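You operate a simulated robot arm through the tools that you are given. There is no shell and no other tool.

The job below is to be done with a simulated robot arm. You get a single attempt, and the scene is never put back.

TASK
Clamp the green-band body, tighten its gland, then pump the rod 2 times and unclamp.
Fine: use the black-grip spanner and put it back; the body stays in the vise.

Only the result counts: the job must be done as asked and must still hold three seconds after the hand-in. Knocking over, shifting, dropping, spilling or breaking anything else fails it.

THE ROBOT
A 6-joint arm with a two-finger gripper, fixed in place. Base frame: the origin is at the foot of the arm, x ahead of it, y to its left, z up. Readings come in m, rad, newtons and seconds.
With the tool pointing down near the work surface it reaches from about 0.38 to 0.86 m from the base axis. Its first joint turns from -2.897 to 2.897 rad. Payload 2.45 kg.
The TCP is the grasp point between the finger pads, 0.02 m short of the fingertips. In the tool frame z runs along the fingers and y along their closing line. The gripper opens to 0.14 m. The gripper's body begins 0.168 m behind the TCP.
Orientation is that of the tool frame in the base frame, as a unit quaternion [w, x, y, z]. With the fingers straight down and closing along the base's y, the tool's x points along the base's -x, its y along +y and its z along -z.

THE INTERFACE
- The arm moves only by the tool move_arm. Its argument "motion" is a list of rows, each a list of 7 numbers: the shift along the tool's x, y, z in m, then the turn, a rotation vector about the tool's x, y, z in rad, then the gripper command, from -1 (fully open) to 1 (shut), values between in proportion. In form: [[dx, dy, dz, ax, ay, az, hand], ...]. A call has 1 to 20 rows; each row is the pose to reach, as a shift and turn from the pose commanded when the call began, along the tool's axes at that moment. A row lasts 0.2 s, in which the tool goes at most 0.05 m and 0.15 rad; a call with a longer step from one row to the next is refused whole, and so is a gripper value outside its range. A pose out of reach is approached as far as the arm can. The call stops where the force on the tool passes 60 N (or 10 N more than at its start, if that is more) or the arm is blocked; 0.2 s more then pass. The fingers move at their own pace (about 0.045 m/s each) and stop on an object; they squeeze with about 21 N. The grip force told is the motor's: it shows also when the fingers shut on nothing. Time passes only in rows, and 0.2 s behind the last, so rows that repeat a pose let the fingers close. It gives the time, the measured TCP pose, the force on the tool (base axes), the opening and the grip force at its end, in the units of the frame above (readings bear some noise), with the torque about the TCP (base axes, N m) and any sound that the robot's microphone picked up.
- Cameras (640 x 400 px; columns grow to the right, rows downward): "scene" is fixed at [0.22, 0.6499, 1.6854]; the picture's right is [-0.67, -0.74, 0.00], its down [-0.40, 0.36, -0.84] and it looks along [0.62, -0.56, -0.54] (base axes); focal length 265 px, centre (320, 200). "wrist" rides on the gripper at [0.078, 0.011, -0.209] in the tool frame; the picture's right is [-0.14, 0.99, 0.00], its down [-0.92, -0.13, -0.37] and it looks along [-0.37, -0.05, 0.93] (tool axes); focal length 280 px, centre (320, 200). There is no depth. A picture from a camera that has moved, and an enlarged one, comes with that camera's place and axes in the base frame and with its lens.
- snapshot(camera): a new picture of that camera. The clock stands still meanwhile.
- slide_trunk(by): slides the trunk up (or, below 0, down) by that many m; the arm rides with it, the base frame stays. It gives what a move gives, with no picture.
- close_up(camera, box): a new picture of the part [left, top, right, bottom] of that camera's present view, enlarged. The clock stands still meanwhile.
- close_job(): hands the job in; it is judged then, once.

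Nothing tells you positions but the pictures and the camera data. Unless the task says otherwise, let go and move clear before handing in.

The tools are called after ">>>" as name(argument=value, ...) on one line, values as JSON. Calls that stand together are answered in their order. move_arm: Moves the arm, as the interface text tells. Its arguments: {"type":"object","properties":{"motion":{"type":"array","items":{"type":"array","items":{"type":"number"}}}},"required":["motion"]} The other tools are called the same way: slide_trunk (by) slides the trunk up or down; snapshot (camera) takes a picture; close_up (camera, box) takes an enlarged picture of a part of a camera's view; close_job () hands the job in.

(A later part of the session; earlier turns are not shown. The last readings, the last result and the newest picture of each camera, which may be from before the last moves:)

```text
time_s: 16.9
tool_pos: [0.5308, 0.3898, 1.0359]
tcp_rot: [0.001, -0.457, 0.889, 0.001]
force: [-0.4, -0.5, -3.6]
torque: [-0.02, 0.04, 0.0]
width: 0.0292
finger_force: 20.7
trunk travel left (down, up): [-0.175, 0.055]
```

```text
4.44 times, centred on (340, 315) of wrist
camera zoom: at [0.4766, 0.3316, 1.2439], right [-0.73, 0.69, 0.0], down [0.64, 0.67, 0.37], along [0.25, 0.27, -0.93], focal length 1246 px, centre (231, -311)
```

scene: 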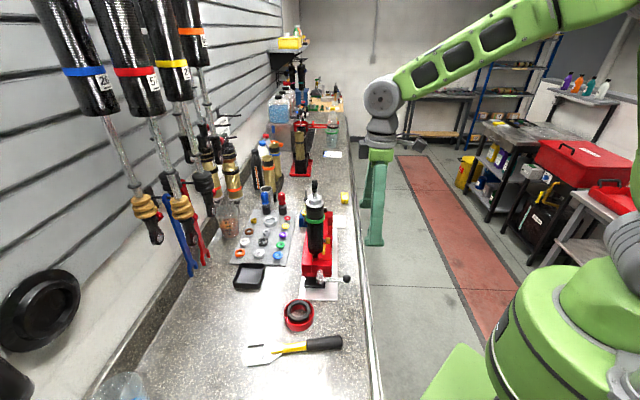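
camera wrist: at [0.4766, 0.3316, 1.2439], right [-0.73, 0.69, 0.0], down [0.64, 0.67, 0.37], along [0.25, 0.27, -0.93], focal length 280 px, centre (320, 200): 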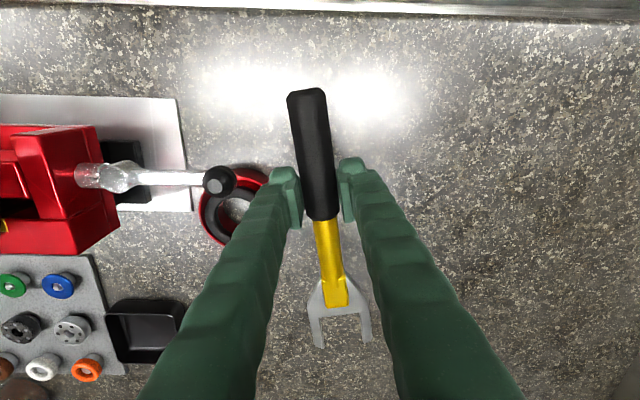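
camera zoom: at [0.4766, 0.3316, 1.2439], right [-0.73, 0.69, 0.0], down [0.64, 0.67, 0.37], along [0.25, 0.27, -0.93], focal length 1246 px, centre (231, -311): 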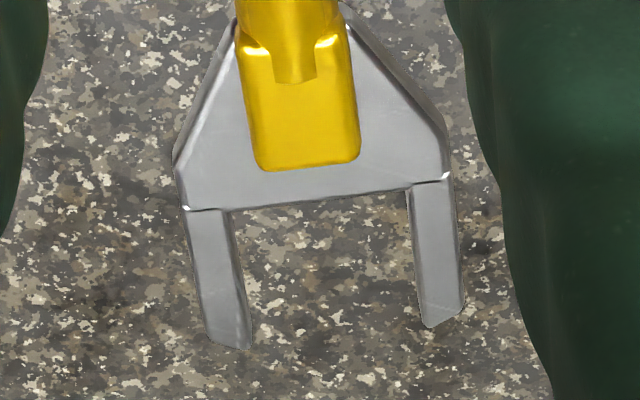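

The fork's top face sits 16 mm below the TCP, the crotch is 139 mm ahead of it, and the opening is about 42 mm. Now I'll raise the spanner and bring it to a stand-off facing the gland from the robot side (handle direction about 193°).

>>> move_arm(motion=[[0, 0, -0.044, 0, 0, 0, 1], [0, 0, -0.088, 0, 0, 0, 1], [0, 0, -0.132, 0, 0, 0, 1], [0, 0, -0.176, 0, 0, 0, 1], [0, 0, -0.22, 0, 0, 0, 1], [0, 0, -0.264, 0, 0, 0, 1], [0.0304, -0.0165, -0.264, 0, 0, 0.1035, 1], [0.0608, -0.0331, -0.264, 0, 0, 0.2069, 1], [0.0912, -0.0496, -0.264, 0, 0, 0.3104, 1], [0.1215, -0.0661, -0.264, 0, 0, 0.4139, 1], [0.1519, -0.0826, -0.264, 0, 0, 0.5174, 1], [0.1823, -0.0992, -0.264, 0, 0, 0.6208, 1], [0.2127, -0.1157, -0.264, 0, 0, 0.7243, 1]])

>>> snapshot(camera="wrist")

>>> close_up(camera="scene", box=[290, 160, 390, 240])

```text
time_s: 19.7
tool_pos: [0.5013, 0.148, 1.2999]
tcp_rot: [0.0, -0.111, 0.994, 0.001]
force: [0.0, -0.2, -3.0]
torque: [0.01, 0.05, -0.01]
width: 0.0289
finger_force: 21.5
trunk travel left (down, up): [-0.175, 0.055]
```

```text
taken
camera wrist: at [0.4224, 0.1403, 1.5079], right [-0.09, 1.0, 0.0], down [0.93, 0.08, 0.37], along [0.37, 0.03, -0.93], focal length 280 px, centre (320, 200)
```

wrist: 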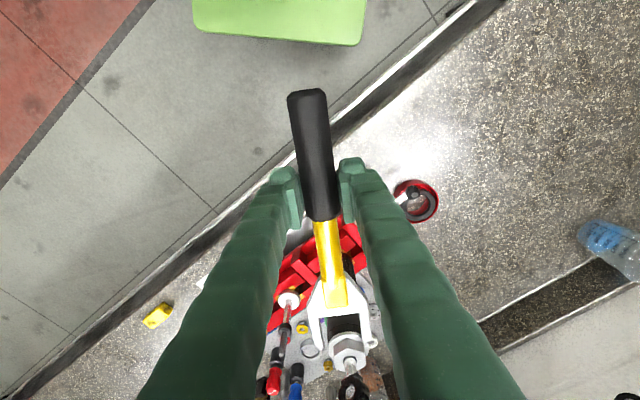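

```text
5.00 times, centred on (340, 200) of scene
camera zoom: at [0.22, 0.6499, 1.6854], right [-0.67, -0.74, 0.0], down [-0.4, 0.36, -0.84], along [0.62, -0.56, -0.54], focal length 1326 px, centre (220, 200)
```

zoom: 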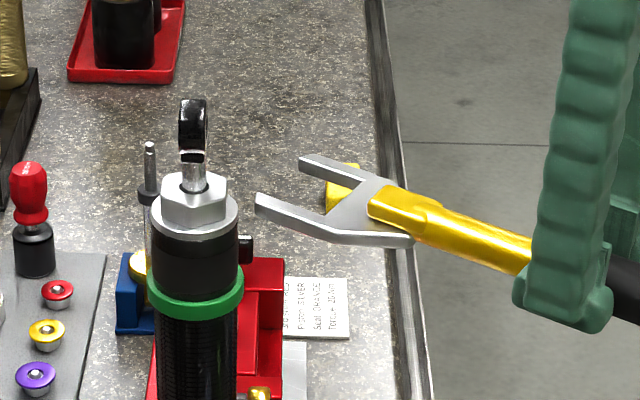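

The fork now faces the gland. I'll zoom in on both views to work out hex orientation and height.

>>> close_up(camera="wrist", box=[290, 270, 400, 400])

>>> close_up(camera="scene", box=[302, 180, 342, 220])

>>> close_up(camera="scene", box=[320, 185, 370, 215])

```text
3.08 times, centred on (345, 335) of wrist
camera zoom: at [0.4224, 0.1403, 1.5079], right [-0.09, 1.0, 0.0], down [0.93, 0.08, 0.37], along [0.37, 0.03, -0.93], focal length 863 px, centre (243, -215)
```

zoom: 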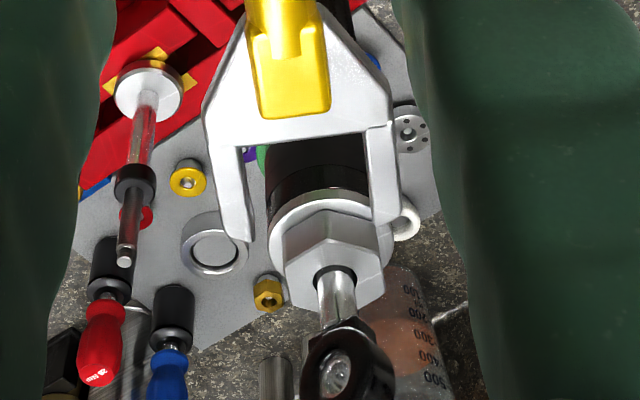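

```text
10.00 times, centred on (322, 200) of scene
camera zoom: at [0.22, 0.6499, 1.6854], right [-0.67, -0.74, 0.0], down [-0.4, 0.36, -0.84], along [0.62, -0.56, -0.54], focal length 2652 px, centre (300, 200)
```

zoom: 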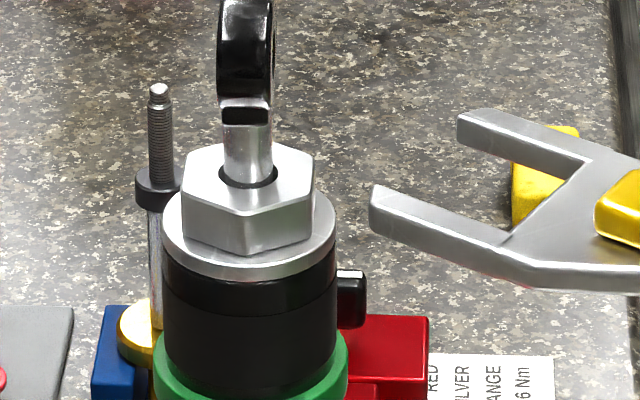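

```text
12.80 times, centred on (345, 200) of scene
camera zoom: at [0.22, 0.6499, 1.6854], right [-0.67, -0.74, 0.0], down [-0.4, 0.36, -0.84], along [0.62, -0.56, -0.54], focal length 3394 px, centre (0, 200)
```

zoom: 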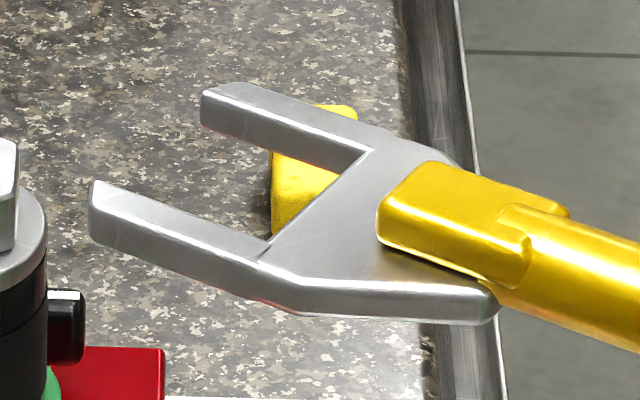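

I need the hex corners more exactly, so I'll zoom in on the hex in the wrist view.

>>> close_up(camera="wrist", box=[315, 325, 380, 375])

>>> close_up(camera="wrist", box=[300, 300, 380, 360])

>>> close_up(camera="scene", box=[306, 184, 336, 210])

```text
8.00 times, centred on (348, 350) of wrist
camera zoom: at [0.4224, 0.1403, 1.5079], right [-0.09, 1.0, 0.0], down [0.93, 0.08, 0.37], along [0.37, 0.03, -0.93], focal length 2243 px, centre (100, -1000)
```

zoom: 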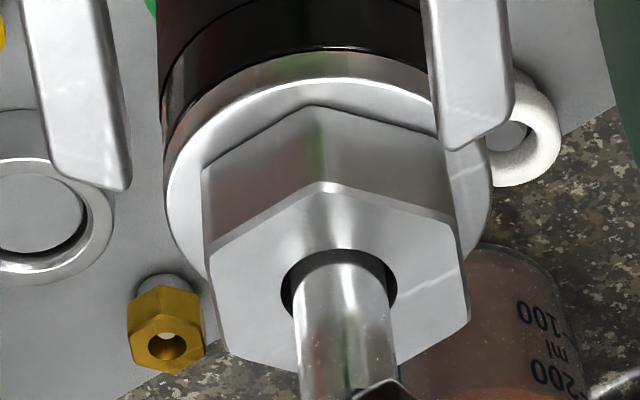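

```text
6.67 times, centred on (340, 330) of wrist
camera zoom: at [0.4224, 0.1403, 1.5079], right [-0.09, 1.0, 0.0], down [0.93, 0.08, 0.37], along [0.37, 0.03, -0.93], focal length 1869 px, centre (187, -667)
```

zoom: 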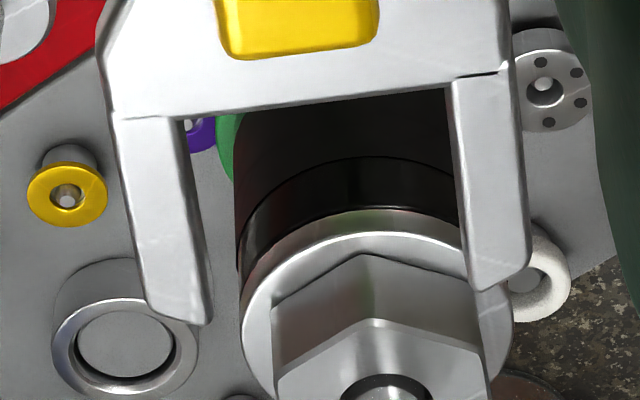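

```text
15.38 times, centred on (321, 197) of scene
camera zoom: at [0.22, 0.6499, 1.6854], right [-0.67, -0.74, 0.0], down [-0.4, 0.36, -0.84], along [0.62, -0.56, -0.54], focal length 4080 px, centre (305, 246)
```

zoom: 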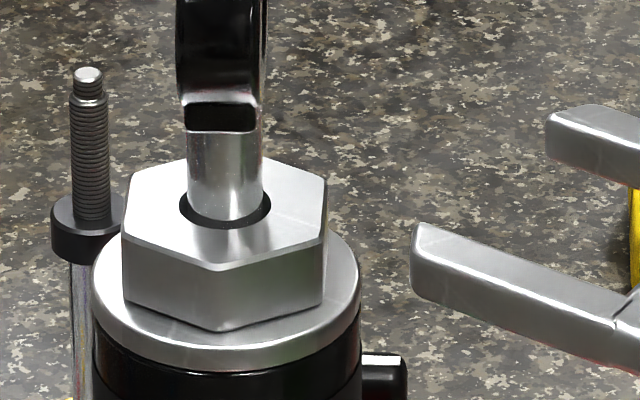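

The hex centre is at (0.7367, 0.2042) with its top at z≈1.255, and one corner points at about 195°. The fork opening (42 mm) clears the 38 mm hex. I'll line up on the 195° line at the hex's mid-height and check before sliding in.

>>> move_arm(motion=[[-0.0001, -0.0033, 0.01, 0, 0, -0.02, 1], [-0.0002, -0.0066, 0.02, 0, 0, -0.0394, 1], [-0.0002, -0.0066, 0.0304, 0, 0, -0.0394, 1], [-0.0002, -0.0066, 0.0304, 0, 0, -0.0394, 1]])

>>> close_up(camera="wrist", box=[300, 300, 380, 360])

>>> close_up(camera="scene", box=[302, 180, 366, 220])

```text
time_s: 20.7
tool_pos: [0.5031, 0.1425, 1.2692]
tcp_rot: [0.0, -0.132, 0.991, 0.001]
force: [0.8, 0.2, -3.1]
torque: [-0.01, 0.06, 0.0]
width: 0.0289
finger_force: 21.2
trunk travel left (down, up): [-0.175, 0.055]
```

```text
6.67 times, centred on (340, 330) of wrist
camera zoom: at [0.425, 0.1327, 1.477], right [-0.13, 0.99, 0.0], down [0.92, 0.12, 0.37], along [0.37, 0.05, -0.93], focal length 1869 px, centre (187, -667)
```

zoom: 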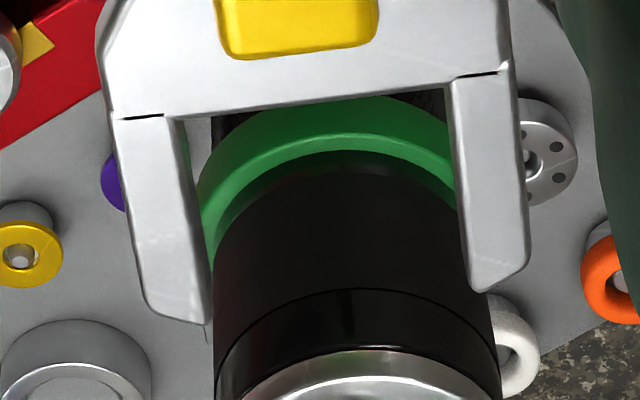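

```text
10.00 times, centred on (334, 200) of scene
camera zoom: at [0.22, 0.6499, 1.6854], right [-0.67, -0.74, 0.0], down [-0.4, 0.36, -0.84], along [0.62, -0.56, -0.54], focal length 2652 px, centre (180, 200)
```

zoom: 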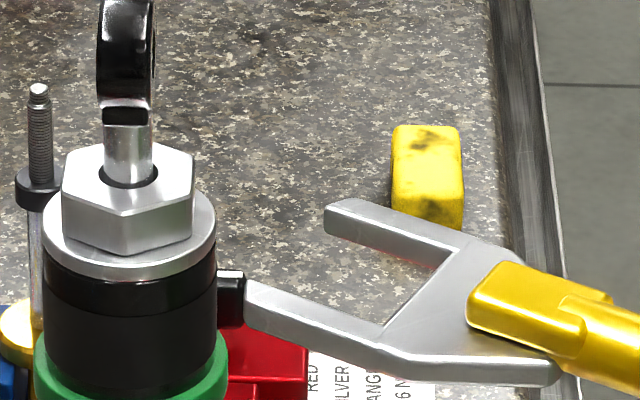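

The fork is level with the hex and nearly centred. I'll slide forward 35 mm so the tips are just short of it, then recheck.

>>> move_arm(motion=[[-0.015, -0.0005, 0, 0, 0, 0, 1], [-0.035, -0.0008, 0, 0, 0, 0, 1], [-0.035, -0.0008, 0, 0, 0, 0, 1]])

>>> close_up(camera="wrist", box=[300, 300, 400, 400])

>>> close_up(camera="scene", box=[302, 180, 366, 220])

```text
time_s: 21.5
tool_pos: [0.537, 0.1517, 1.2685]
tcp_rot: [0.0, -0.131, 0.991, 0.001]
force: [-0.5, 0.1, -2.7]
torque: [-0.02, 0.02, -0.03]
width: 0.029
finger_force: 20.7
trunk travel left (down, up): [-0.175, 0.055]
```

```text
4.00 times, centred on (350, 350) of wrist
camera zoom: at [0.4594, 0.1406, 1.4771], right [-0.13, 0.99, 0.0], down [0.92, 0.12, 0.37], along [0.37, 0.05, -0.93], focal length 1122 px, centre (200, -400)
```

zoom: 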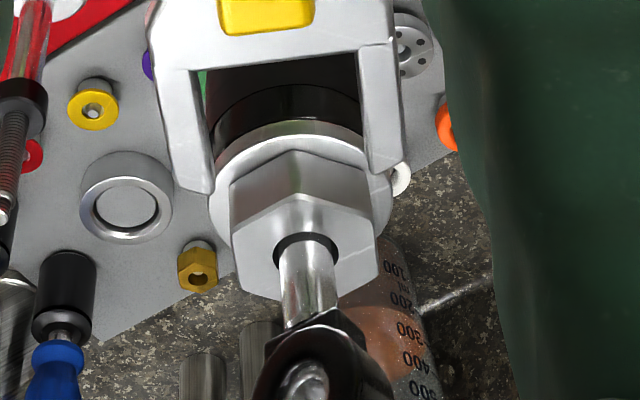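

```text
10.00 times, centred on (334, 200) of scene
camera zoom: at [0.22, 0.6499, 1.6854], right [-0.67, -0.74, 0.0], down [-0.4, 0.36, -0.84], along [0.62, -0.56, -0.54], focal length 2652 px, centre (180, 200)
```

zoom: 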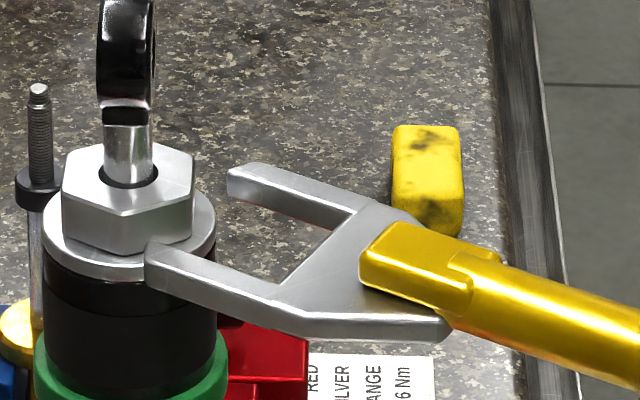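

The hex lies within 1 mm of the fork's centreline and the heights match. I'll slide on the remaining 39 mm slowly.

>>> move_arm(motion=[[-0.01, 0.0004, 0, 0, 0, 0, 1], [-0.02, 0.0005, 0, 0, 0, 0, 1], [-0.03, 0.0005, 0, 0, 0, 0, 1], [-0.039, 0.0005, 0, 0, 0, 0, 1], [-0.039, 0.0005, 0, 0, 0, 0, 1]])

>>> close_up(camera="wrist", box=[300, 270, 400, 370])

>>> close_up(camera="scene", box=[302, 180, 352, 220])

```text
time_s: 22.7
tool_pos: [0.5756, 0.1616, 1.2695]
tcp_rot: [-0.001, -0.132, 0.991, 0.001]
force: [0.8, -0.7, -3.1]
torque: [-0.02, 0.06, 0.03]
width: 0.0289
finger_force: 20.9
trunk travel left (down, up): [-0.175, 0.055]
```

```text
4.00 times, centred on (350, 320) of wrist
camera zoom: at [0.4969, 0.1514, 1.4766], right [-0.13, 0.99, 0.0], down [0.92, 0.12, 0.37], along [0.37, 0.05, -0.93], focal length 1122 px, centre (200, -280)
```

zoom: 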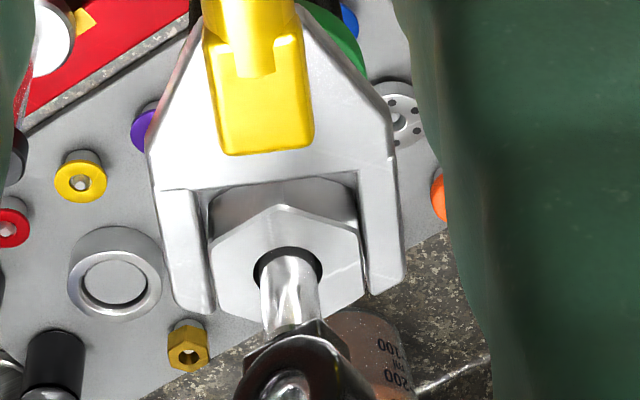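

```text
10.00 times, centred on (327, 200) of scene
camera zoom: at [0.22, 0.6499, 1.6854], right [-0.67, -0.74, 0.0], down [-0.4, 0.36, -0.84], along [0.62, -0.56, -0.54], focal length 2652 px, centre (250, 200)
```

zoom: 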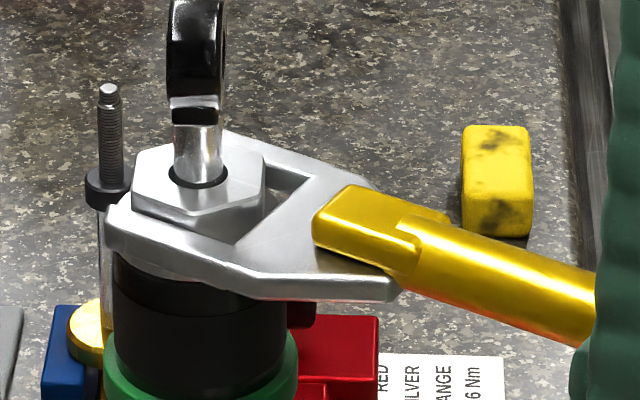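

The fork is seated around the hex. I'll push it 4 mm deeper and start turning clockwise (seen from above) about the gland axis, watching force and listening for a click.

>>> move_arm(motion=[[-0.004, 0, 0, 0, 0, 0, 1], [-0.0044, 0.0114, 0, 0, 0, 0.07, 1], [-0.0056, 0.0227, 0, 0, 0, 0.14, 1], [-0.0076, 0.0339, 0, 0, 0, 0.21, 1], [-0.0103, 0.0449, 0, 0, 0, 0.28, 1]])

>>> close_up(camera="wrist", box=[300, 270, 400, 370])

>>> close_up(camera="scene", box=[302, 180, 352, 220])

```text
time_s: 23.9
tool_pos: [0.5709, 0.2078, 1.27]
tcp_rot: [0.0, 0.008, 1.0, 0.001]
force: [-13.3, 0.4, -3.6]
torque: [-0.02, 0.51, -0.08]
width: 0.029
finger_force: 20.7
trunk travel left (down, up): [-0.175, 0.055]
```

```text
4.00 times, centred on (350, 320) of wrist
camera zoom: at [0.4937, 0.2202, 1.4774], right [0.15, 0.99, 0.0], down [0.92, -0.14, 0.37], along [0.36, -0.06, -0.93], focal length 1122 px, centre (200, -280)
```

zoom: 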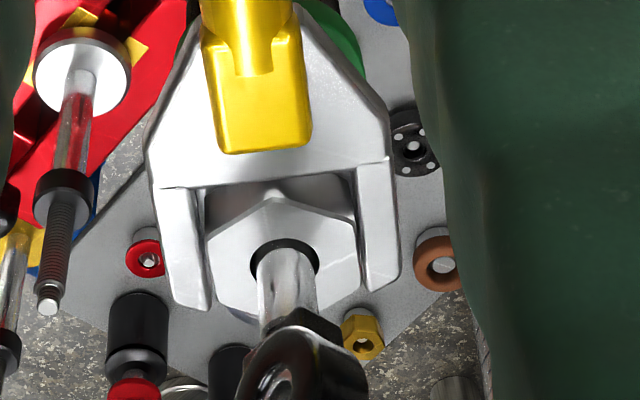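

```text
10.00 times, centred on (327, 200) of scene
camera zoom: at [0.22, 0.6499, 1.6854], right [-0.67, -0.74, 0.0], down [-0.4, 0.36, -0.84], along [0.62, -0.56, -0.54], focal length 2652 px, centre (250, 200)
```

zoom: 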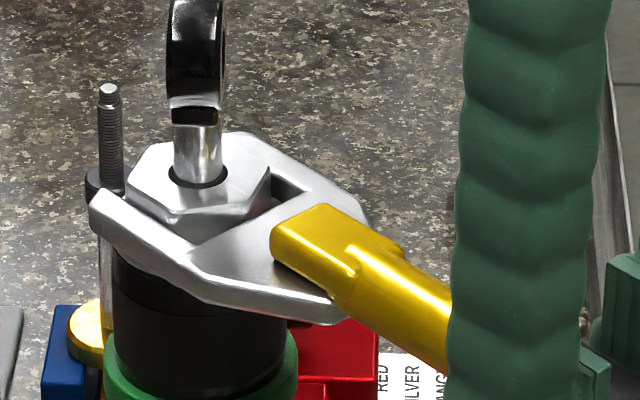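

The gland is turning with the spanner at low torque, though the crotch is pressing a bit radially (13 N). I'll back off 2 mm and keep turning clockwise.

>>> move_arm(motion=[[0.002, 0, 0, 0, 0, 0, 1], [0.0016, 0.0115, 0, 0, 0, 0.07, 1], [0.0004, 0.023, 0, 0, 0, 0.14, 1], [-0.0016, 0.0343, 0, 0, 0, 0.21, 1], [-0.0044, 0.0455, 0, 0, 0, 0.28, 1], [-0.008, 0.0564, 0, 0, 0, 0.35, 1]])

>>> close_up(camera="wrist", box=[300, 270, 400, 370])

>>> close_up(camera="scene", box=[302, 180, 352, 220])

```text
time_s: 25.3
tool_pos: [0.5824, 0.2635, 1.2695]
tcp_rot: [-0.001, 0.183, 0.983, 0.001]
force: [1.2, 0.1, -1.7]
torque: [-0.05, -0.24, 0.05]
width: 0.0289
finger_force: 20.8
trunk travel left (down, up): [-0.175, 0.055]
```

```text
4.00 times, centred on (350, 320) of wrist
camera zoom: at [0.5131, 0.3021, 1.4767], right [0.48, 0.88, 0.0], down [0.81, -0.45, 0.37], along [0.32, -0.18, -0.93], focal length 1122 px, centre (200, -280)
```

zoom: 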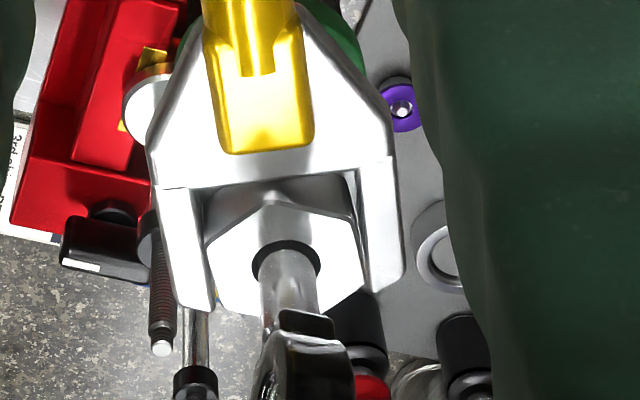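

```text
10.00 times, centred on (327, 200) of scene
camera zoom: at [0.22, 0.6499, 1.6854], right [-0.67, -0.74, 0.0], down [-0.4, 0.36, -0.84], along [0.62, -0.56, -0.54], focal length 2652 px, centre (250, 200)
```

zoom: 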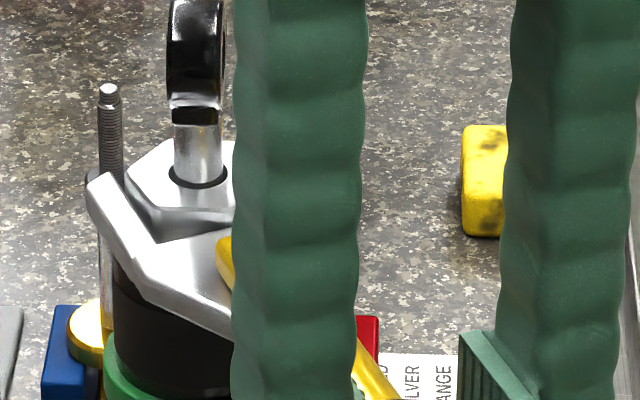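

Still turning freely. I'll continue the arc.

>>> move_arm(motion=[[-0.0004, 0.0115, 0, 0, 0, 0.07, 1], [-0.0016, 0.023, 0, 0, 0, 0.14, 1], [-0.0036, 0.0343, 0, 0, 0, 0.21, 1], [-0.0064, 0.0455, 0, 0, 0, 0.28, 1], [-0.01, 0.0564, 0, 0, 0, 0.35, 1], [-0.0143, 0.0671, 0, 0, 0, 0.42, 1]])

>>> close_up(camera="wrist", box=[300, 270, 400, 370])

```text
time_s: 26.7
tool_pos: [0.6194, 0.3105, 1.2694]
tcp_rot: [0.001, 0.382, 0.924, -0.003]
force: [-3.4, -56.9, -5.3]
torque: [-0.24, -0.11, 2.38]
width: 0.094
finger_force: 20.9
trunk travel left (down, up): [-0.175, 0.055]
```

```text
4.00 times, centred on (350, 320) of wrist
camera zoom: at [0.5719, 0.3743, 1.4772], right [0.8, 0.6, -0.01], down [0.56, -0.74, 0.37], along [0.22, -0.3, -0.93], focal length 1122 px, centre (200, -280)
```

zoom: 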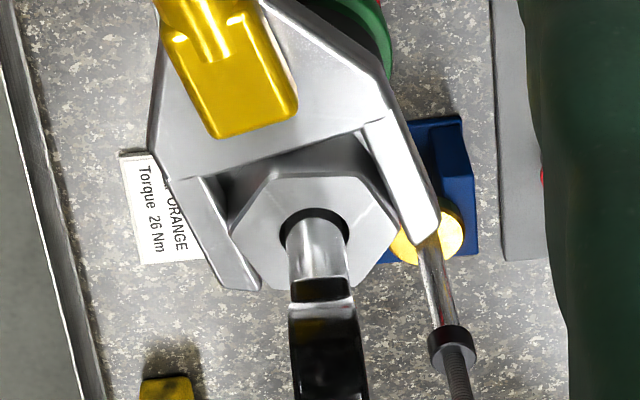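

The gland has tightened up and the handle forced the fingers open to 0.094 m, so the handle is now only pushed by one finger. I'll look carefully before moving.

>>> snapshot(camera="wrist")

>>> snapshot(camera="scene")

>>> close_up(camera="scene", box=[290, 160, 400, 240])

```text
taken
camera wrist: at [0.5719, 0.3743, 1.4772], right [0.8, 0.6, -0.01], down [0.56, -0.74, 0.37], along [0.22, -0.3, -0.93], focal length 280 px, centre (320, 200)
```

wrist: 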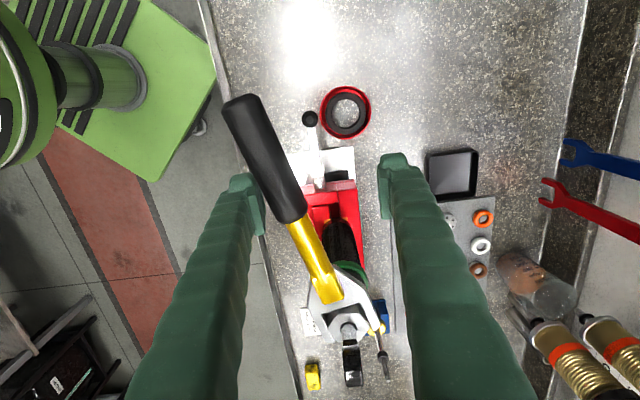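

```text
taken
```

scene: 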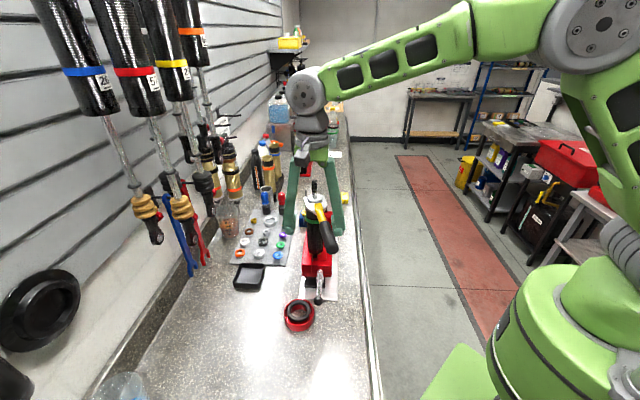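

```text
5.00 times, centred on (345, 200) of scene
camera zoom: at [0.22, 0.6499, 1.6854], right [-0.67, -0.74, 0.0], down [-0.4, 0.36, -0.84], along [0.62, -0.56, -0.54], focal length 1326 px, centre (195, 200)
```

zoom: 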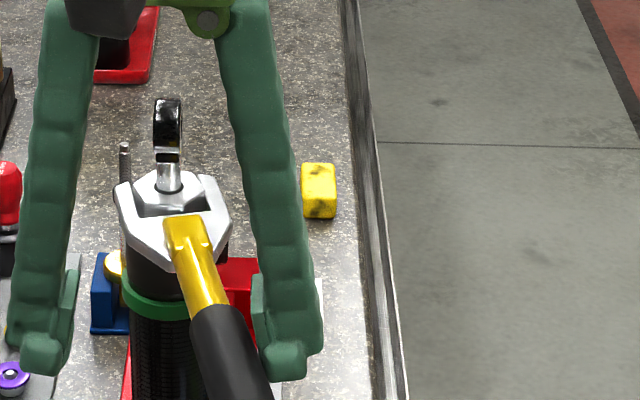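

The hex turned about 35° and then went solid; the handle stopped at about 149° while the hand went on to 135°. I'll move the hand back slowly along its closing line with the fingers still commanded shut, so that they re-close on the handle without losing contact.

>>> move_arm(motion=[[-0.0005, -0.004, 0, 0, 0, -0.0246, 1], [-0.0009, -0.008, 0, 0, 0, -0.0491, 1], [-0.0014, -0.012, 0, 0, 0, -0.0737, 1], [-0.0018, -0.016, 0, 0, 0, -0.0982, 1], [-0.0023, -0.02, 0, 0, 0, -0.1228, 1], [-0.0028, -0.024, 0, 0, 0, -0.1474, 1], [-0.0032, -0.028, 0, 0, 0, -0.1719, 1], [-0.0037, -0.032, 0, 0, 0, -0.1965, 1], [-0.0041, -0.036, 0, 0, 0, -0.221, 1], [-0.0046, -0.0401, 0, 0, 0, -0.2456, 1], [-0.0046, -0.0401, 0, 0, 0, -0.2456, 1]])

>>> snapshot(camera="wrist")

>>> close_up(camera="wrist", box=[300, 270, 400, 370])

>>> close_up(camera="scene", box=[290, 160, 400, 240])

```text
time_s: 29.1
tool_pos: [0.5932, 0.2871, 1.2711]
tcp_rot: [0.0, 0.266, 0.964, 0.002]
force: [-10.2, -20.3, -0.6]
torque: [-0.23, -0.02, 0.55]
width: 0.0293
finger_force: 20.5
trunk travel left (down, up): [-0.175, 0.055]
```

```text
taken
camera wrist: at [0.5313, 0.3362, 1.4786], right [0.63, 0.78, 0.0], down [0.72, -0.58, 0.37], along [0.29, -0.23, -0.93], focal length 280 px, centre (320, 200)
```

wrist: 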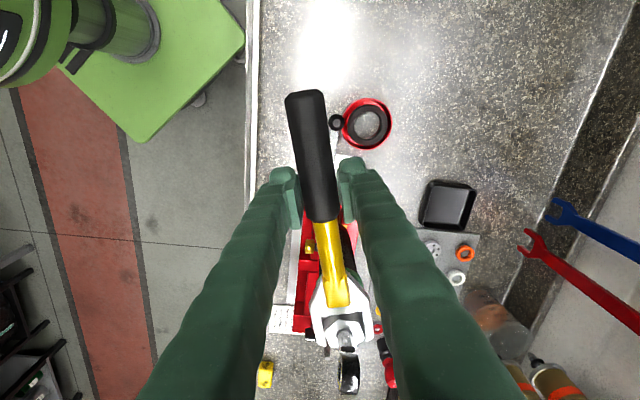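

```text
4.00 times, centred on (350, 320) of wrist
camera zoom: at [0.5313, 0.3362, 1.4786], right [0.63, 0.78, 0.0], down [0.72, -0.58, 0.37], along [0.29, -0.23, -0.93], focal length 1122 px, centre (200, -280)
```

zoom: 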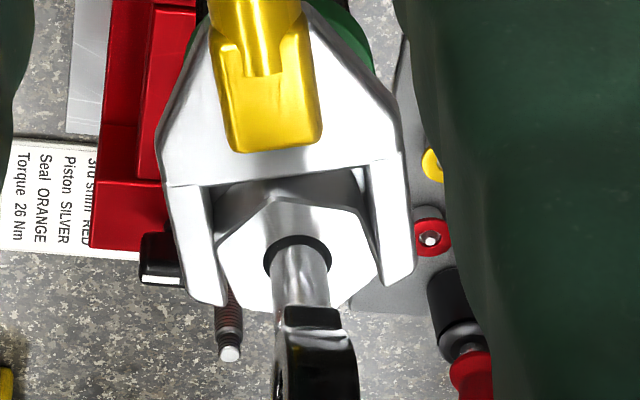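

```text
5.00 times, centred on (345, 200) of scene
camera zoom: at [0.22, 0.6499, 1.6854], right [-0.67, -0.74, 0.0], down [-0.4, 0.36, -0.84], along [0.62, -0.56, -0.54], focal length 1326 px, centre (195, 200)
```

zoom: 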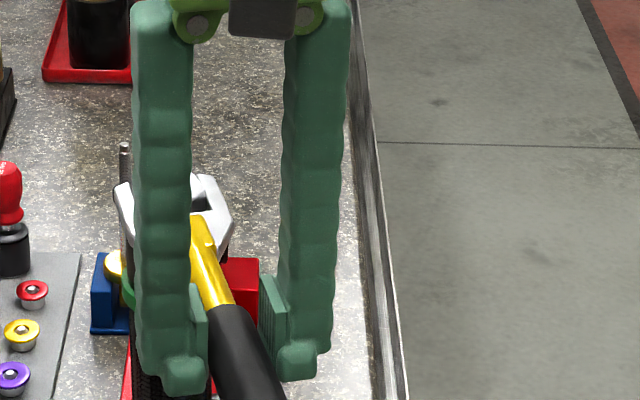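

Re-gripped safely at 0.029 m, still holding about 22 N of tightening load. I'll add load in small steps to see whether the gland moves further or the spanner clicks.

>>> move_arm(motion=[[0, 0.0016, 0, 0, 0, 0.01, 1], [-0.0001, 0.0033, 0, 0, 0, 0.02, 1], [-0.0001, 0.0033, 0, 0, 0, 0.02, 1]])

>>> close_up(camera="wrist", box=[300, 270, 400, 370])

```text
time_s: 29.9
tool_pos: [0.5934, 0.2888, 1.2702]
tcp_rot: [-0.001, 0.276, 0.961, 0.0]
force: [-14.0, -29.3, -4.5]
torque: [-0.17, 0.24, 0.39]
width: 0.0296
finger_force: 21.3
trunk travel left (down, up): [-0.175, 0.055]
```

```text
4.00 times, centred on (350, 320) of wrist
camera zoom: at [0.5337, 0.339, 1.4782], right [0.64, 0.77, 0.0], down [0.71, -0.6, 0.37], along [0.28, -0.24, -0.93], focal length 1122 px, centre (200, -280)
```

zoom: 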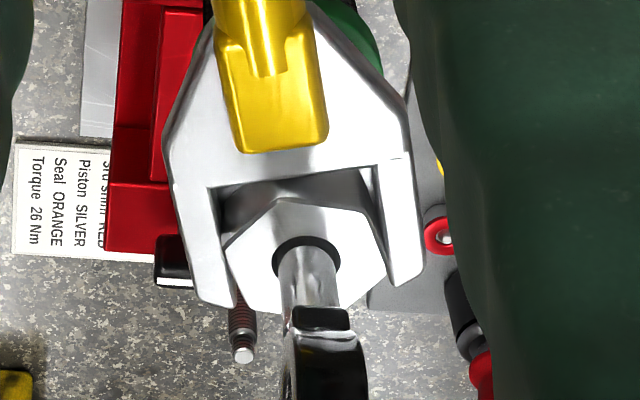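

At 32 N the handle angle has not advanced, which looks like a fully seated gland. I'll add one more small increment and hold to be sure.

>>> move_arm(motion=[[0, 0.0015, 0, 0, 0, 0.009, 1], [0, 0.003, 0, 0, 0, 0.018, 1], [0, 0.003, 0, 0, 0, 0.018, 1], [0, 0.003, 0, 0, 0, 0.018, 1]])

>>> close_up(camera="wrist", box=[300, 270, 400, 370])

>>> close_up(camera="scene", box=[300, 180, 360, 230])

```text
time_s: 30.9
tool_pos: [0.5941, 0.2906, 1.2702]
tcp_rot: [-0.001, 0.285, 0.959, 0.0]
force: [-15.2, -35.9, -2.7]
torque: [-0.23, 0.18, 0.46]
width: 0.0301
finger_force: 20.6
trunk travel left (down, up): [-0.175, 0.055]
```

```text
4.00 times, centred on (350, 320) of wrist
camera zoom: at [0.5356, 0.3416, 1.4787], right [0.66, 0.76, 0.0], down [0.7, -0.61, 0.37], along [0.28, -0.24, -0.93], focal length 1122 px, centre (200, -280)
```

zoom: 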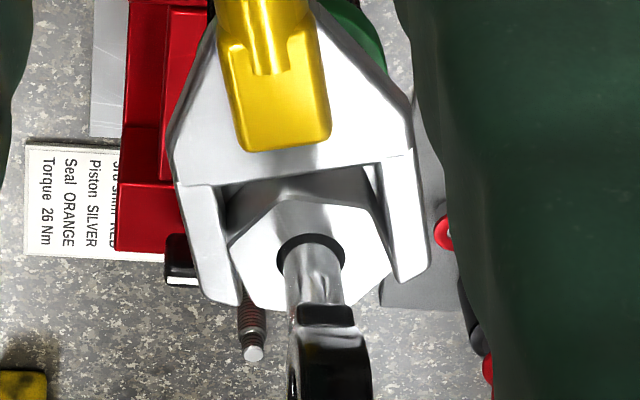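

```text
8.00 times, centred on (330, 205) of scene
camera zoom: at [0.22, 0.6499, 1.6854], right [-0.67, -0.74, 0.0], down [-0.4, 0.36, -0.84], along [0.62, -0.56, -0.54], focal length 2121 px, centre (240, 160)
```

zoom: 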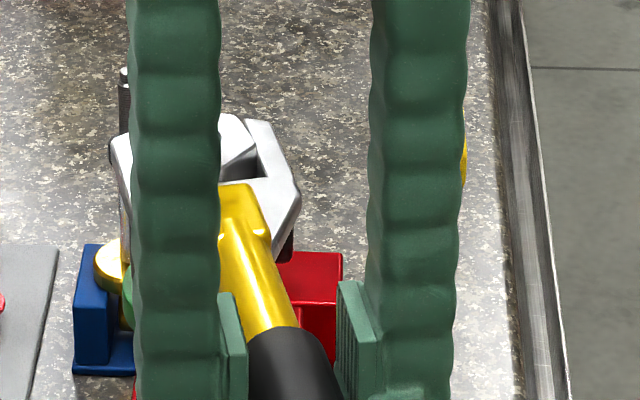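

No click and no real motion at 39 N (about 6.5 Nm). I'll hold the load for two seconds to see if the gland creeps.

>>> move_arm(motion=[[0, 0, 0, 0, 0, 0, 1], [0, 0, 0, 0, 0, 0, 1], [0, 0, 0, 0, 0, 0, 1], [0, 0, 0, 0, 0, 0, 1], [0, 0, 0, 0, 0, 0, 1], [0, 0, 0, 0, 0, 0, 1], [0, 0, 0, 0, 0, 0, 1], [0, 0, 0, 0, 0, 0, 1], [0, 0, 0, 0, 0, 0, 1], [0, 0, 0, 0, 0, 0, 1]])

>>> close_up(camera="wrist", box=[320, 315, 365, 345])

```text
time_s: 33.1
tool_pos: [0.5935, 0.2902, 1.2704]
tcp_rot: [-0.001, 0.283, 0.959, 0.0]
force: [-16.5, -35.6, -2.2]
torque: [-0.24, 0.08, 0.51]
width: 0.0301
finger_force: 20.9
trunk travel left (down, up): [-0.175, 0.055]
```

```text
13.33 times, centred on (342, 330) of wrist
camera zoom: at [0.5355, 0.3416, 1.4787], right [0.66, 0.76, 0.0], down [0.7, -0.61, 0.37], along [0.28, -0.24, -0.93], focal length 3738 px, centre (20, -1533)
```

zoom: 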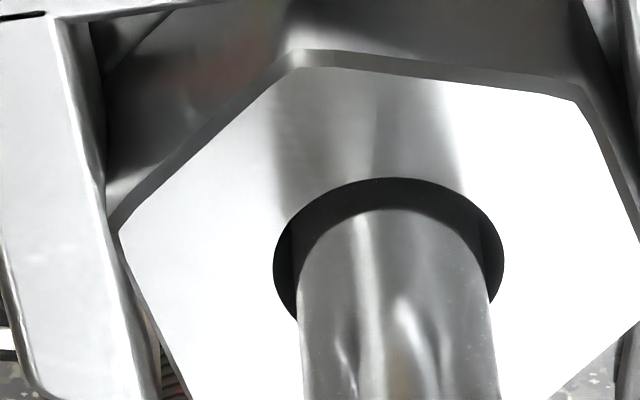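

No creep: the hex sits at about 159.4°, i.e. it turned about 36° and is hard against its seat under more than 6–8 Nm. Now I'll unload by turning the handle back inside the jaw slack only, with a slight outward retreat so the gland isn't dragged.

>>> move_arm(motion=[[0.0005, -0.006, 0, 0, 0, -0.025, 1], [0.001, -0.012, 0, 0, 0, -0.05, 1], [0.0013, -0.017, 0, 0, 0, -0.075, 1], [0.0016, -0.022, 0, 0, 0, -0.1, 1], [0.0018, -0.027, 0, 0, 0, -0.122, 1]])

>>> close_up(camera="wrist", box=[300, 270, 400, 370])

>>> snapshot(camera="wrist")

```text
time_s: 34.3
tool_pos: [0.5799, 0.2761, 1.2697]
tcp_rot: [-0.001, 0.225, 0.974, 0.001]
force: [0.6, 4.9, -2.7]
torque: [0.11, -0.13, 0.87]
width: 0.0294
finger_force: 21.1
trunk travel left (down, up): [-0.175, 0.055]
```

```text
4.00 times, centred on (350, 320) of wrist
camera zoom: at [0.5152, 0.3191, 1.4773], right [0.56, 0.83, 0.0], down [0.77, -0.52, 0.37], along [0.3, -0.2, -0.93], focal length 1122 px, centre (200, -280)
```

zoom: 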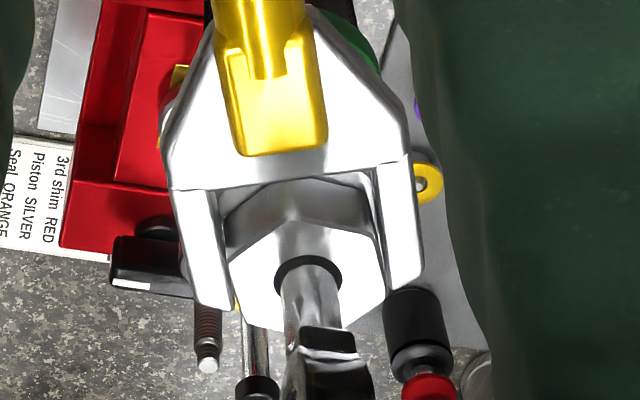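

```text
taken
camera wrist: at [0.5152, 0.3191, 1.4773], right [0.56, 0.83, 0.0], down [0.77, -0.52, 0.37], along [0.3, -0.2, -0.93], focal length 280 px, centre (320, 200)
```

wrist: 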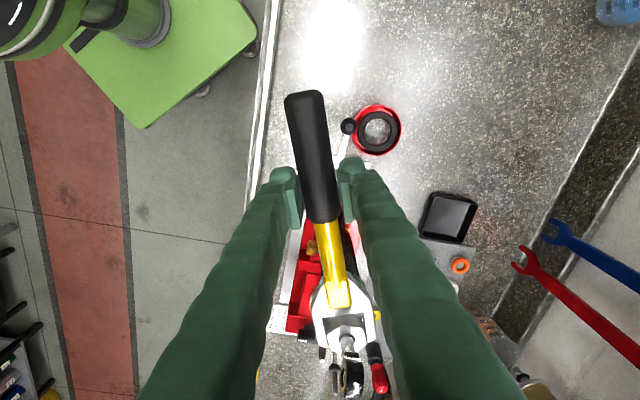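

I'll check at high zoom that the gland hasn't turned back and see where the jaws touch.

>>> close_up(camera="wrist", box=[320, 315, 370, 350])

>>> close_up(camera="wrist", box=[305, 265, 365, 315])

```text
11.43 times, centred on (345, 332) of wrist
camera zoom: at [0.5152, 0.3191, 1.4773], right [0.56, 0.83, 0.0], down [0.77, -0.52, 0.37], along [0.3, -0.2, -0.93], focal length 3204 px, centre (34, -1314)
```

zoom: 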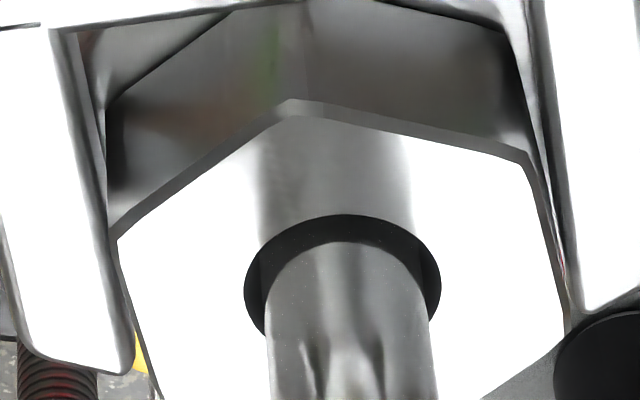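

```text
8.00 times, centred on (335, 290) of wrist
camera zoom: at [0.5152, 0.3191, 1.4773], right [0.56, 0.83, 0.0], down [0.77, -0.52, 0.37], along [0.3, -0.2, -0.93], focal length 2243 px, centre (200, -520)
```

zoom: 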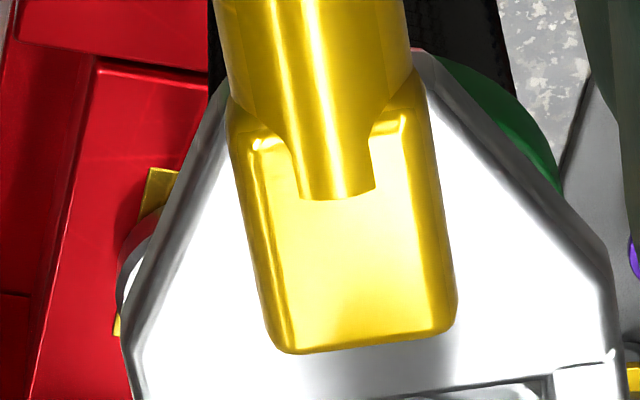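

The hex is still at about 160°, so it has not turned back. I'll turn the handle another 5° so that the jaws are centred in their slack, then check before withdrawing.

>>> move_arm(motion=[[-0.0005, -0.0073, 0, 0, 0, -0.042, 1], [-0.001, -0.0145, 0, 0, 0, -0.084, 1], [-0.001, -0.0145, 0, 0, 0, -0.084, 1]])

>>> close_up(camera="wrist", box=[320, 315, 370, 350])

```text
time_s: 35.1
tool_pos: [0.5757, 0.2605, 1.2693]
tcp_rot: [-0.001, 0.184, 0.983, 0.0]
force: [1.4, 3.2, -3.3]
torque: [0.07, -0.05, 0.57]
width: 0.0293
finger_force: 21.3
trunk travel left (down, up): [-0.175, 0.055]
```

```text
11.43 times, centred on (345, 332) of wrist
camera zoom: at [0.507, 0.2988, 1.4767], right [0.49, 0.87, 0.0], down [0.81, -0.45, 0.37], along [0.32, -0.18, -0.93], focal length 3204 px, centre (34, -1314)
```

zoom: 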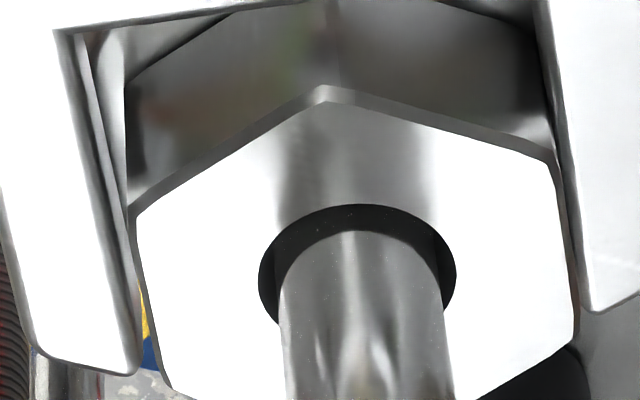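

The jaws are nearly centred with only about 3 N of residual contact. I'll withdraw straight along the fork axis.

>>> move_arm(motion=[[0.0, 0.0009, 0, 0, 0, 0, 1], [0.008, 0.0007, 0, 0, 0, 0, 1], [0.018, 0.0004, 0, 0, 0, 0, 1], [0.03, 0.0, 0, 0, 0, 0, 1], [0.05, -0.0006, 0, 0, 0, 0, 1], [0.08, -0.0015, 0, 0, 0, 0, 1]])

>>> snapshot(camera="wrist")

>>> close_up(camera="wrist", box=[315, 340, 395, 400])

>>> close_up(camera="scene", box=[302, 180, 352, 220])

```text
time_s: 36.5
tool_pos: [0.4996, 0.2881, 1.2698]
tcp_rot: [0.0, 0.186, 0.983, 0.0]
force: [-0.1, -0.1, -2.4]
torque: [0.05, 0.03, -0.02]
width: 0.0287
finger_force: 21.2
trunk travel left (down, up): [-0.175, 0.055]
```

```text
taken
camera wrist: at [0.4308, 0.3258, 1.4774], right [0.49, 0.87, 0.0], down [0.81, -0.45, 0.37], along [0.32, -0.18, -0.93], focal length 280 px, centre (320, 200)
```

wrist: 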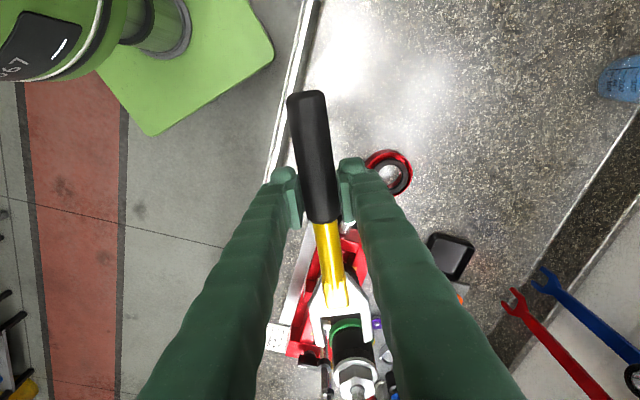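

```text
6.67 times, centred on (355, 370) of wrist
camera zoom: at [0.4308, 0.3258, 1.4774], right [0.49, 0.87, 0.0], down [0.81, -0.45, 0.37], along [0.32, -0.18, -0.93], focal length 1869 px, centre (87, -933)
```

zoom: 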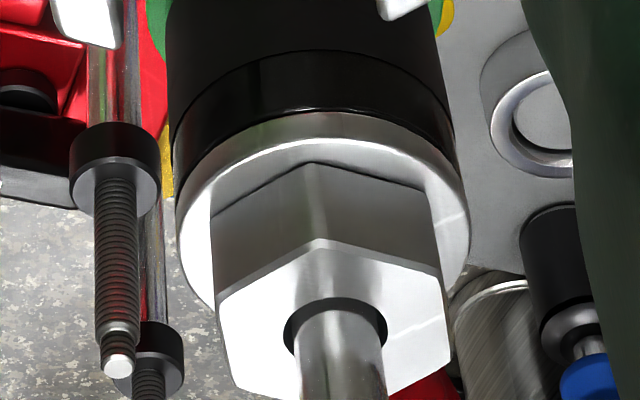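

```text
10.00 times, centred on (327, 200) of scene
camera zoom: at [0.22, 0.6499, 1.6854], right [-0.67, -0.74, 0.0], down [-0.4, 0.36, -0.84], along [0.62, -0.56, -0.54], focal length 2652 px, centre (250, 200)
```

zoom: 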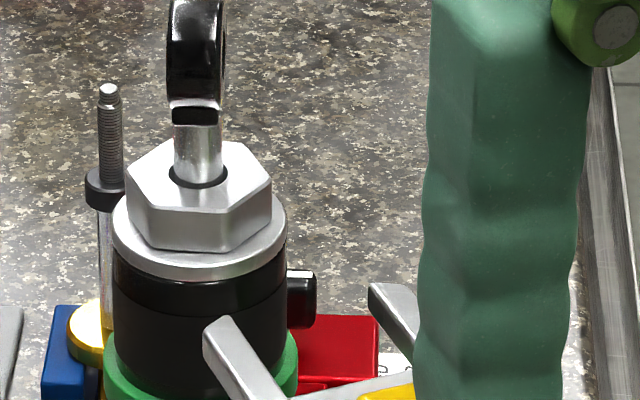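

The fork came off cleanly and the hex stays at about 159°. Before returning the spanner, I'll check how it now sits in the grip compared with the pick-up.

>>> close_up(camera="wrist", box=[295, 270, 385, 360])

>>> close_up(camera="wrist", box=[275, 80, 365, 170])

>>> close_up(camera="scene", box=[310, 190, 400, 290])

```text
4.44 times, centred on (340, 315) of wrist
camera zoom: at [0.4308, 0.3258, 1.4774], right [0.49, 0.87, 0.0], down [0.81, -0.45, 0.37], along [0.32, -0.18, -0.93], focal length 1246 px, centre (231, -311)
```

zoom: 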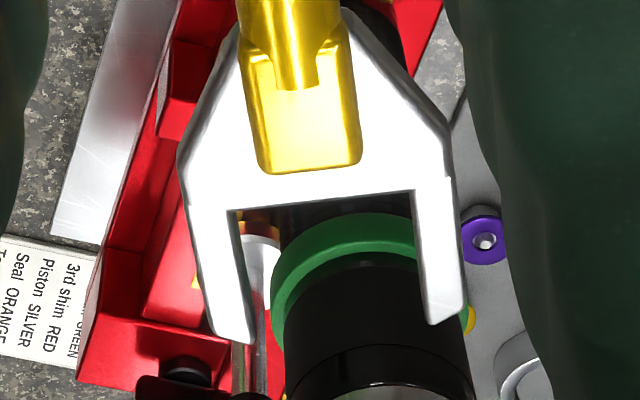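

```text
4.44 times, centred on (320, 125) of wrist
camera zoom: at [0.4308, 0.3258, 1.4774], right [0.49, 0.87, 0.0], down [0.81, -0.45, 0.37], along [0.32, -0.18, -0.93], focal length 1246 px, centre (320, 533)
```

zoom: 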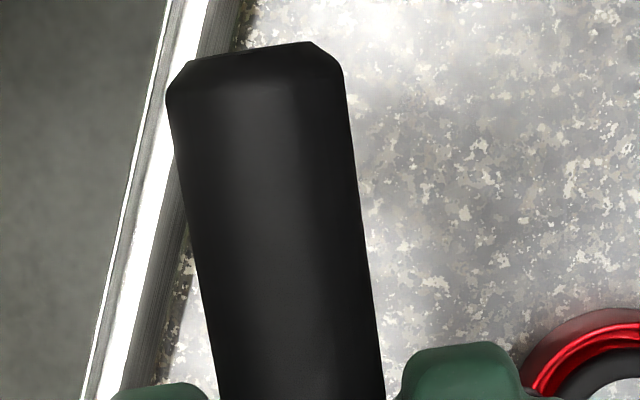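

```text
4.00 times, centred on (355, 240) of scene
camera zoom: at [0.22, 0.6499, 1.6854], right [-0.67, -0.74, 0.0], down [-0.4, 0.36, -0.84], along [0.62, -0.56, -0.54], focal length 1061 px, centre (180, 40)
```

zoom: 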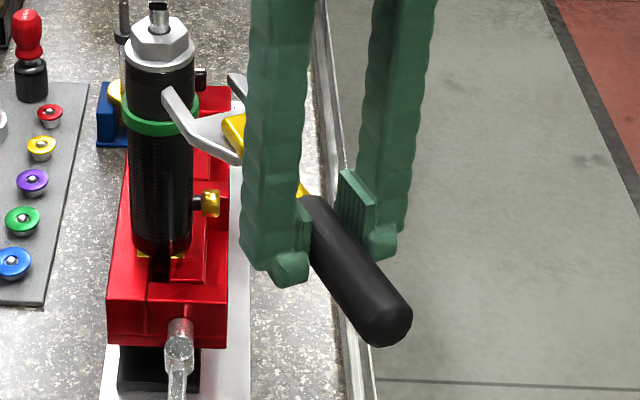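

The spanner sits in the grip just as at pick-up. I'll swing it back over its original spot at height first.

>>> move_arm(motion=[[0.0008, 0.0107, 0, 0, 0, -0.1323, 1], [0.0016, 0.0214, 0, 0, 0, -0.2646, 1], [0.0024, 0.0321, 0, 0, 0, -0.3969, 1], [0.0032, 0.0428, 0, 0, 0, -0.5292, 1], [0.004, 0.0535, 0, 0, 0, -0.6615, 1], [0.0047, 0.0642, 0, 0, 0, -0.7938, 1], [0.0055, 0.0749, 0, 0, 0, -0.9261, 1], [0.0063, 0.0856, 0, 0, 0, -1.0584, 1], [0.0071, 0.0963, 0, 0, 0, -1.1907, 1], [0.0079, 0.107, 0, 0, 0, -1.323, 1], [0.0079, 0.107, 0, 0, 0, -1.323, 1]])

>>> snapshot(camera="wrist")

```text
time_s: 38.9
tool_pos: [0.5316, 0.392, 1.2694]
tcp_rot: [0.001, -0.459, 0.888, 0.001]
force: [-0.5, 0.3, -3.7]
torque: [-0.07, 0.04, 0.02]
width: 0.0286
finger_force: 20.9
trunk travel left (down, up): [-0.175, 0.055]
```

```text
taken
camera wrist: at [0.4779, 0.3336, 1.4769], right [-0.73, 0.69, 0.0], down [0.64, 0.68, 0.37], along [0.25, 0.27, -0.93], focal length 280 px, centre (320, 200)
```

wrist: 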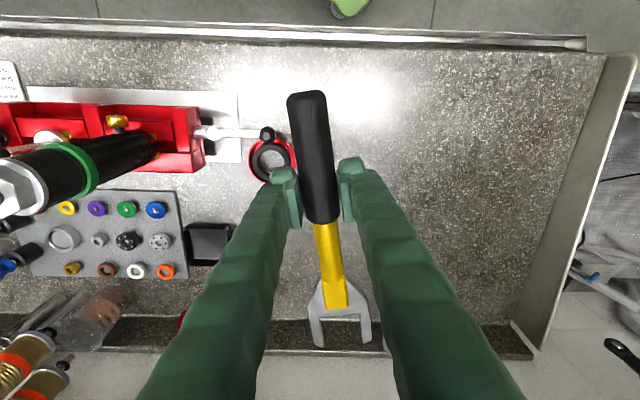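

Over the original spot within about 1 mm. Descending to just above the bench, slowly at the end.

>>> move_arm(motion=[[0.0003, -0.0001, 0.045, 0, 0, 0, 1], [0.0006, -0.0003, 0.09, 0, 0, 0, 1], [0.0008, -0.0004, 0.135, 0, 0, 0, 1], [0.0008, -0.0004, 0.18, 0, 0, 0, 1], [0.0008, -0.0004, 0.22, 0, 0, 0, 1], [0.0008, -0.0004, 0.255, 0, 0, 0, 1], [0.0008, -0.0004, 0.28, 0, 0, 0, 1], [0.0008, -0.0004, 0.295, 0, 0, 0, 1], [0.0008, -0.0004, 0.304, 0, 0, 0, 1], [0.0008, -0.0004, 0.309, 0, 0, 0, 1]])

>>> close_up(camera="scene", box=[240, 270, 370, 380])

```text
time_s: 41.1
tool_pos: [0.532, 0.391, 0.9612]
tcp_rot: [0.0, -0.459, 0.889, 0.001]
force: [0.1, 0.4, -3.1]
torque: [-0.07, 0.04, -0.01]
width: 0.0284
finger_force: 21.6
trunk travel left (down, up): [-0.175, 0.055]
```

```text
3.64 times, centred on (305, 325) of scene
camera zoom: at [0.22, 0.6499, 1.6854], right [-0.67, -0.74, 0.0], down [-0.4, 0.36, -0.84], along [0.62, -0.56, -0.54], focal length 964 px, centre (374, -254)
```

zoom: 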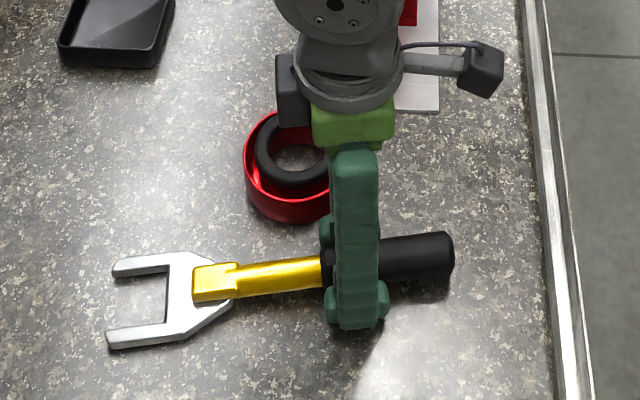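

The placement matches the original picture, about 5 mm above the bench. I'll lower until contact.

>>> move_arm(motion=[[0, 0, 0.0015, 0, 0, 0, 1], [0, 0, 0.003, 0, 0, 0, 1], [0, 0, 0.0045, 0, 0, 0, 1], [0, 0, 0.0045, 0, 0, 0, 1]])

```text
time_s: 42.1
tool_pos: [0.5318, 0.3901, 0.955]
tcp_rot: [0.0, -0.459, 0.889, 0.001]
force: [-0.1, -1.3, -1.0]
torque: [0.24, -0.23, 0.03]
width: 0.0286
finger_force: 20.4
trunk travel left (down, up): [-0.175, 0.055]
```

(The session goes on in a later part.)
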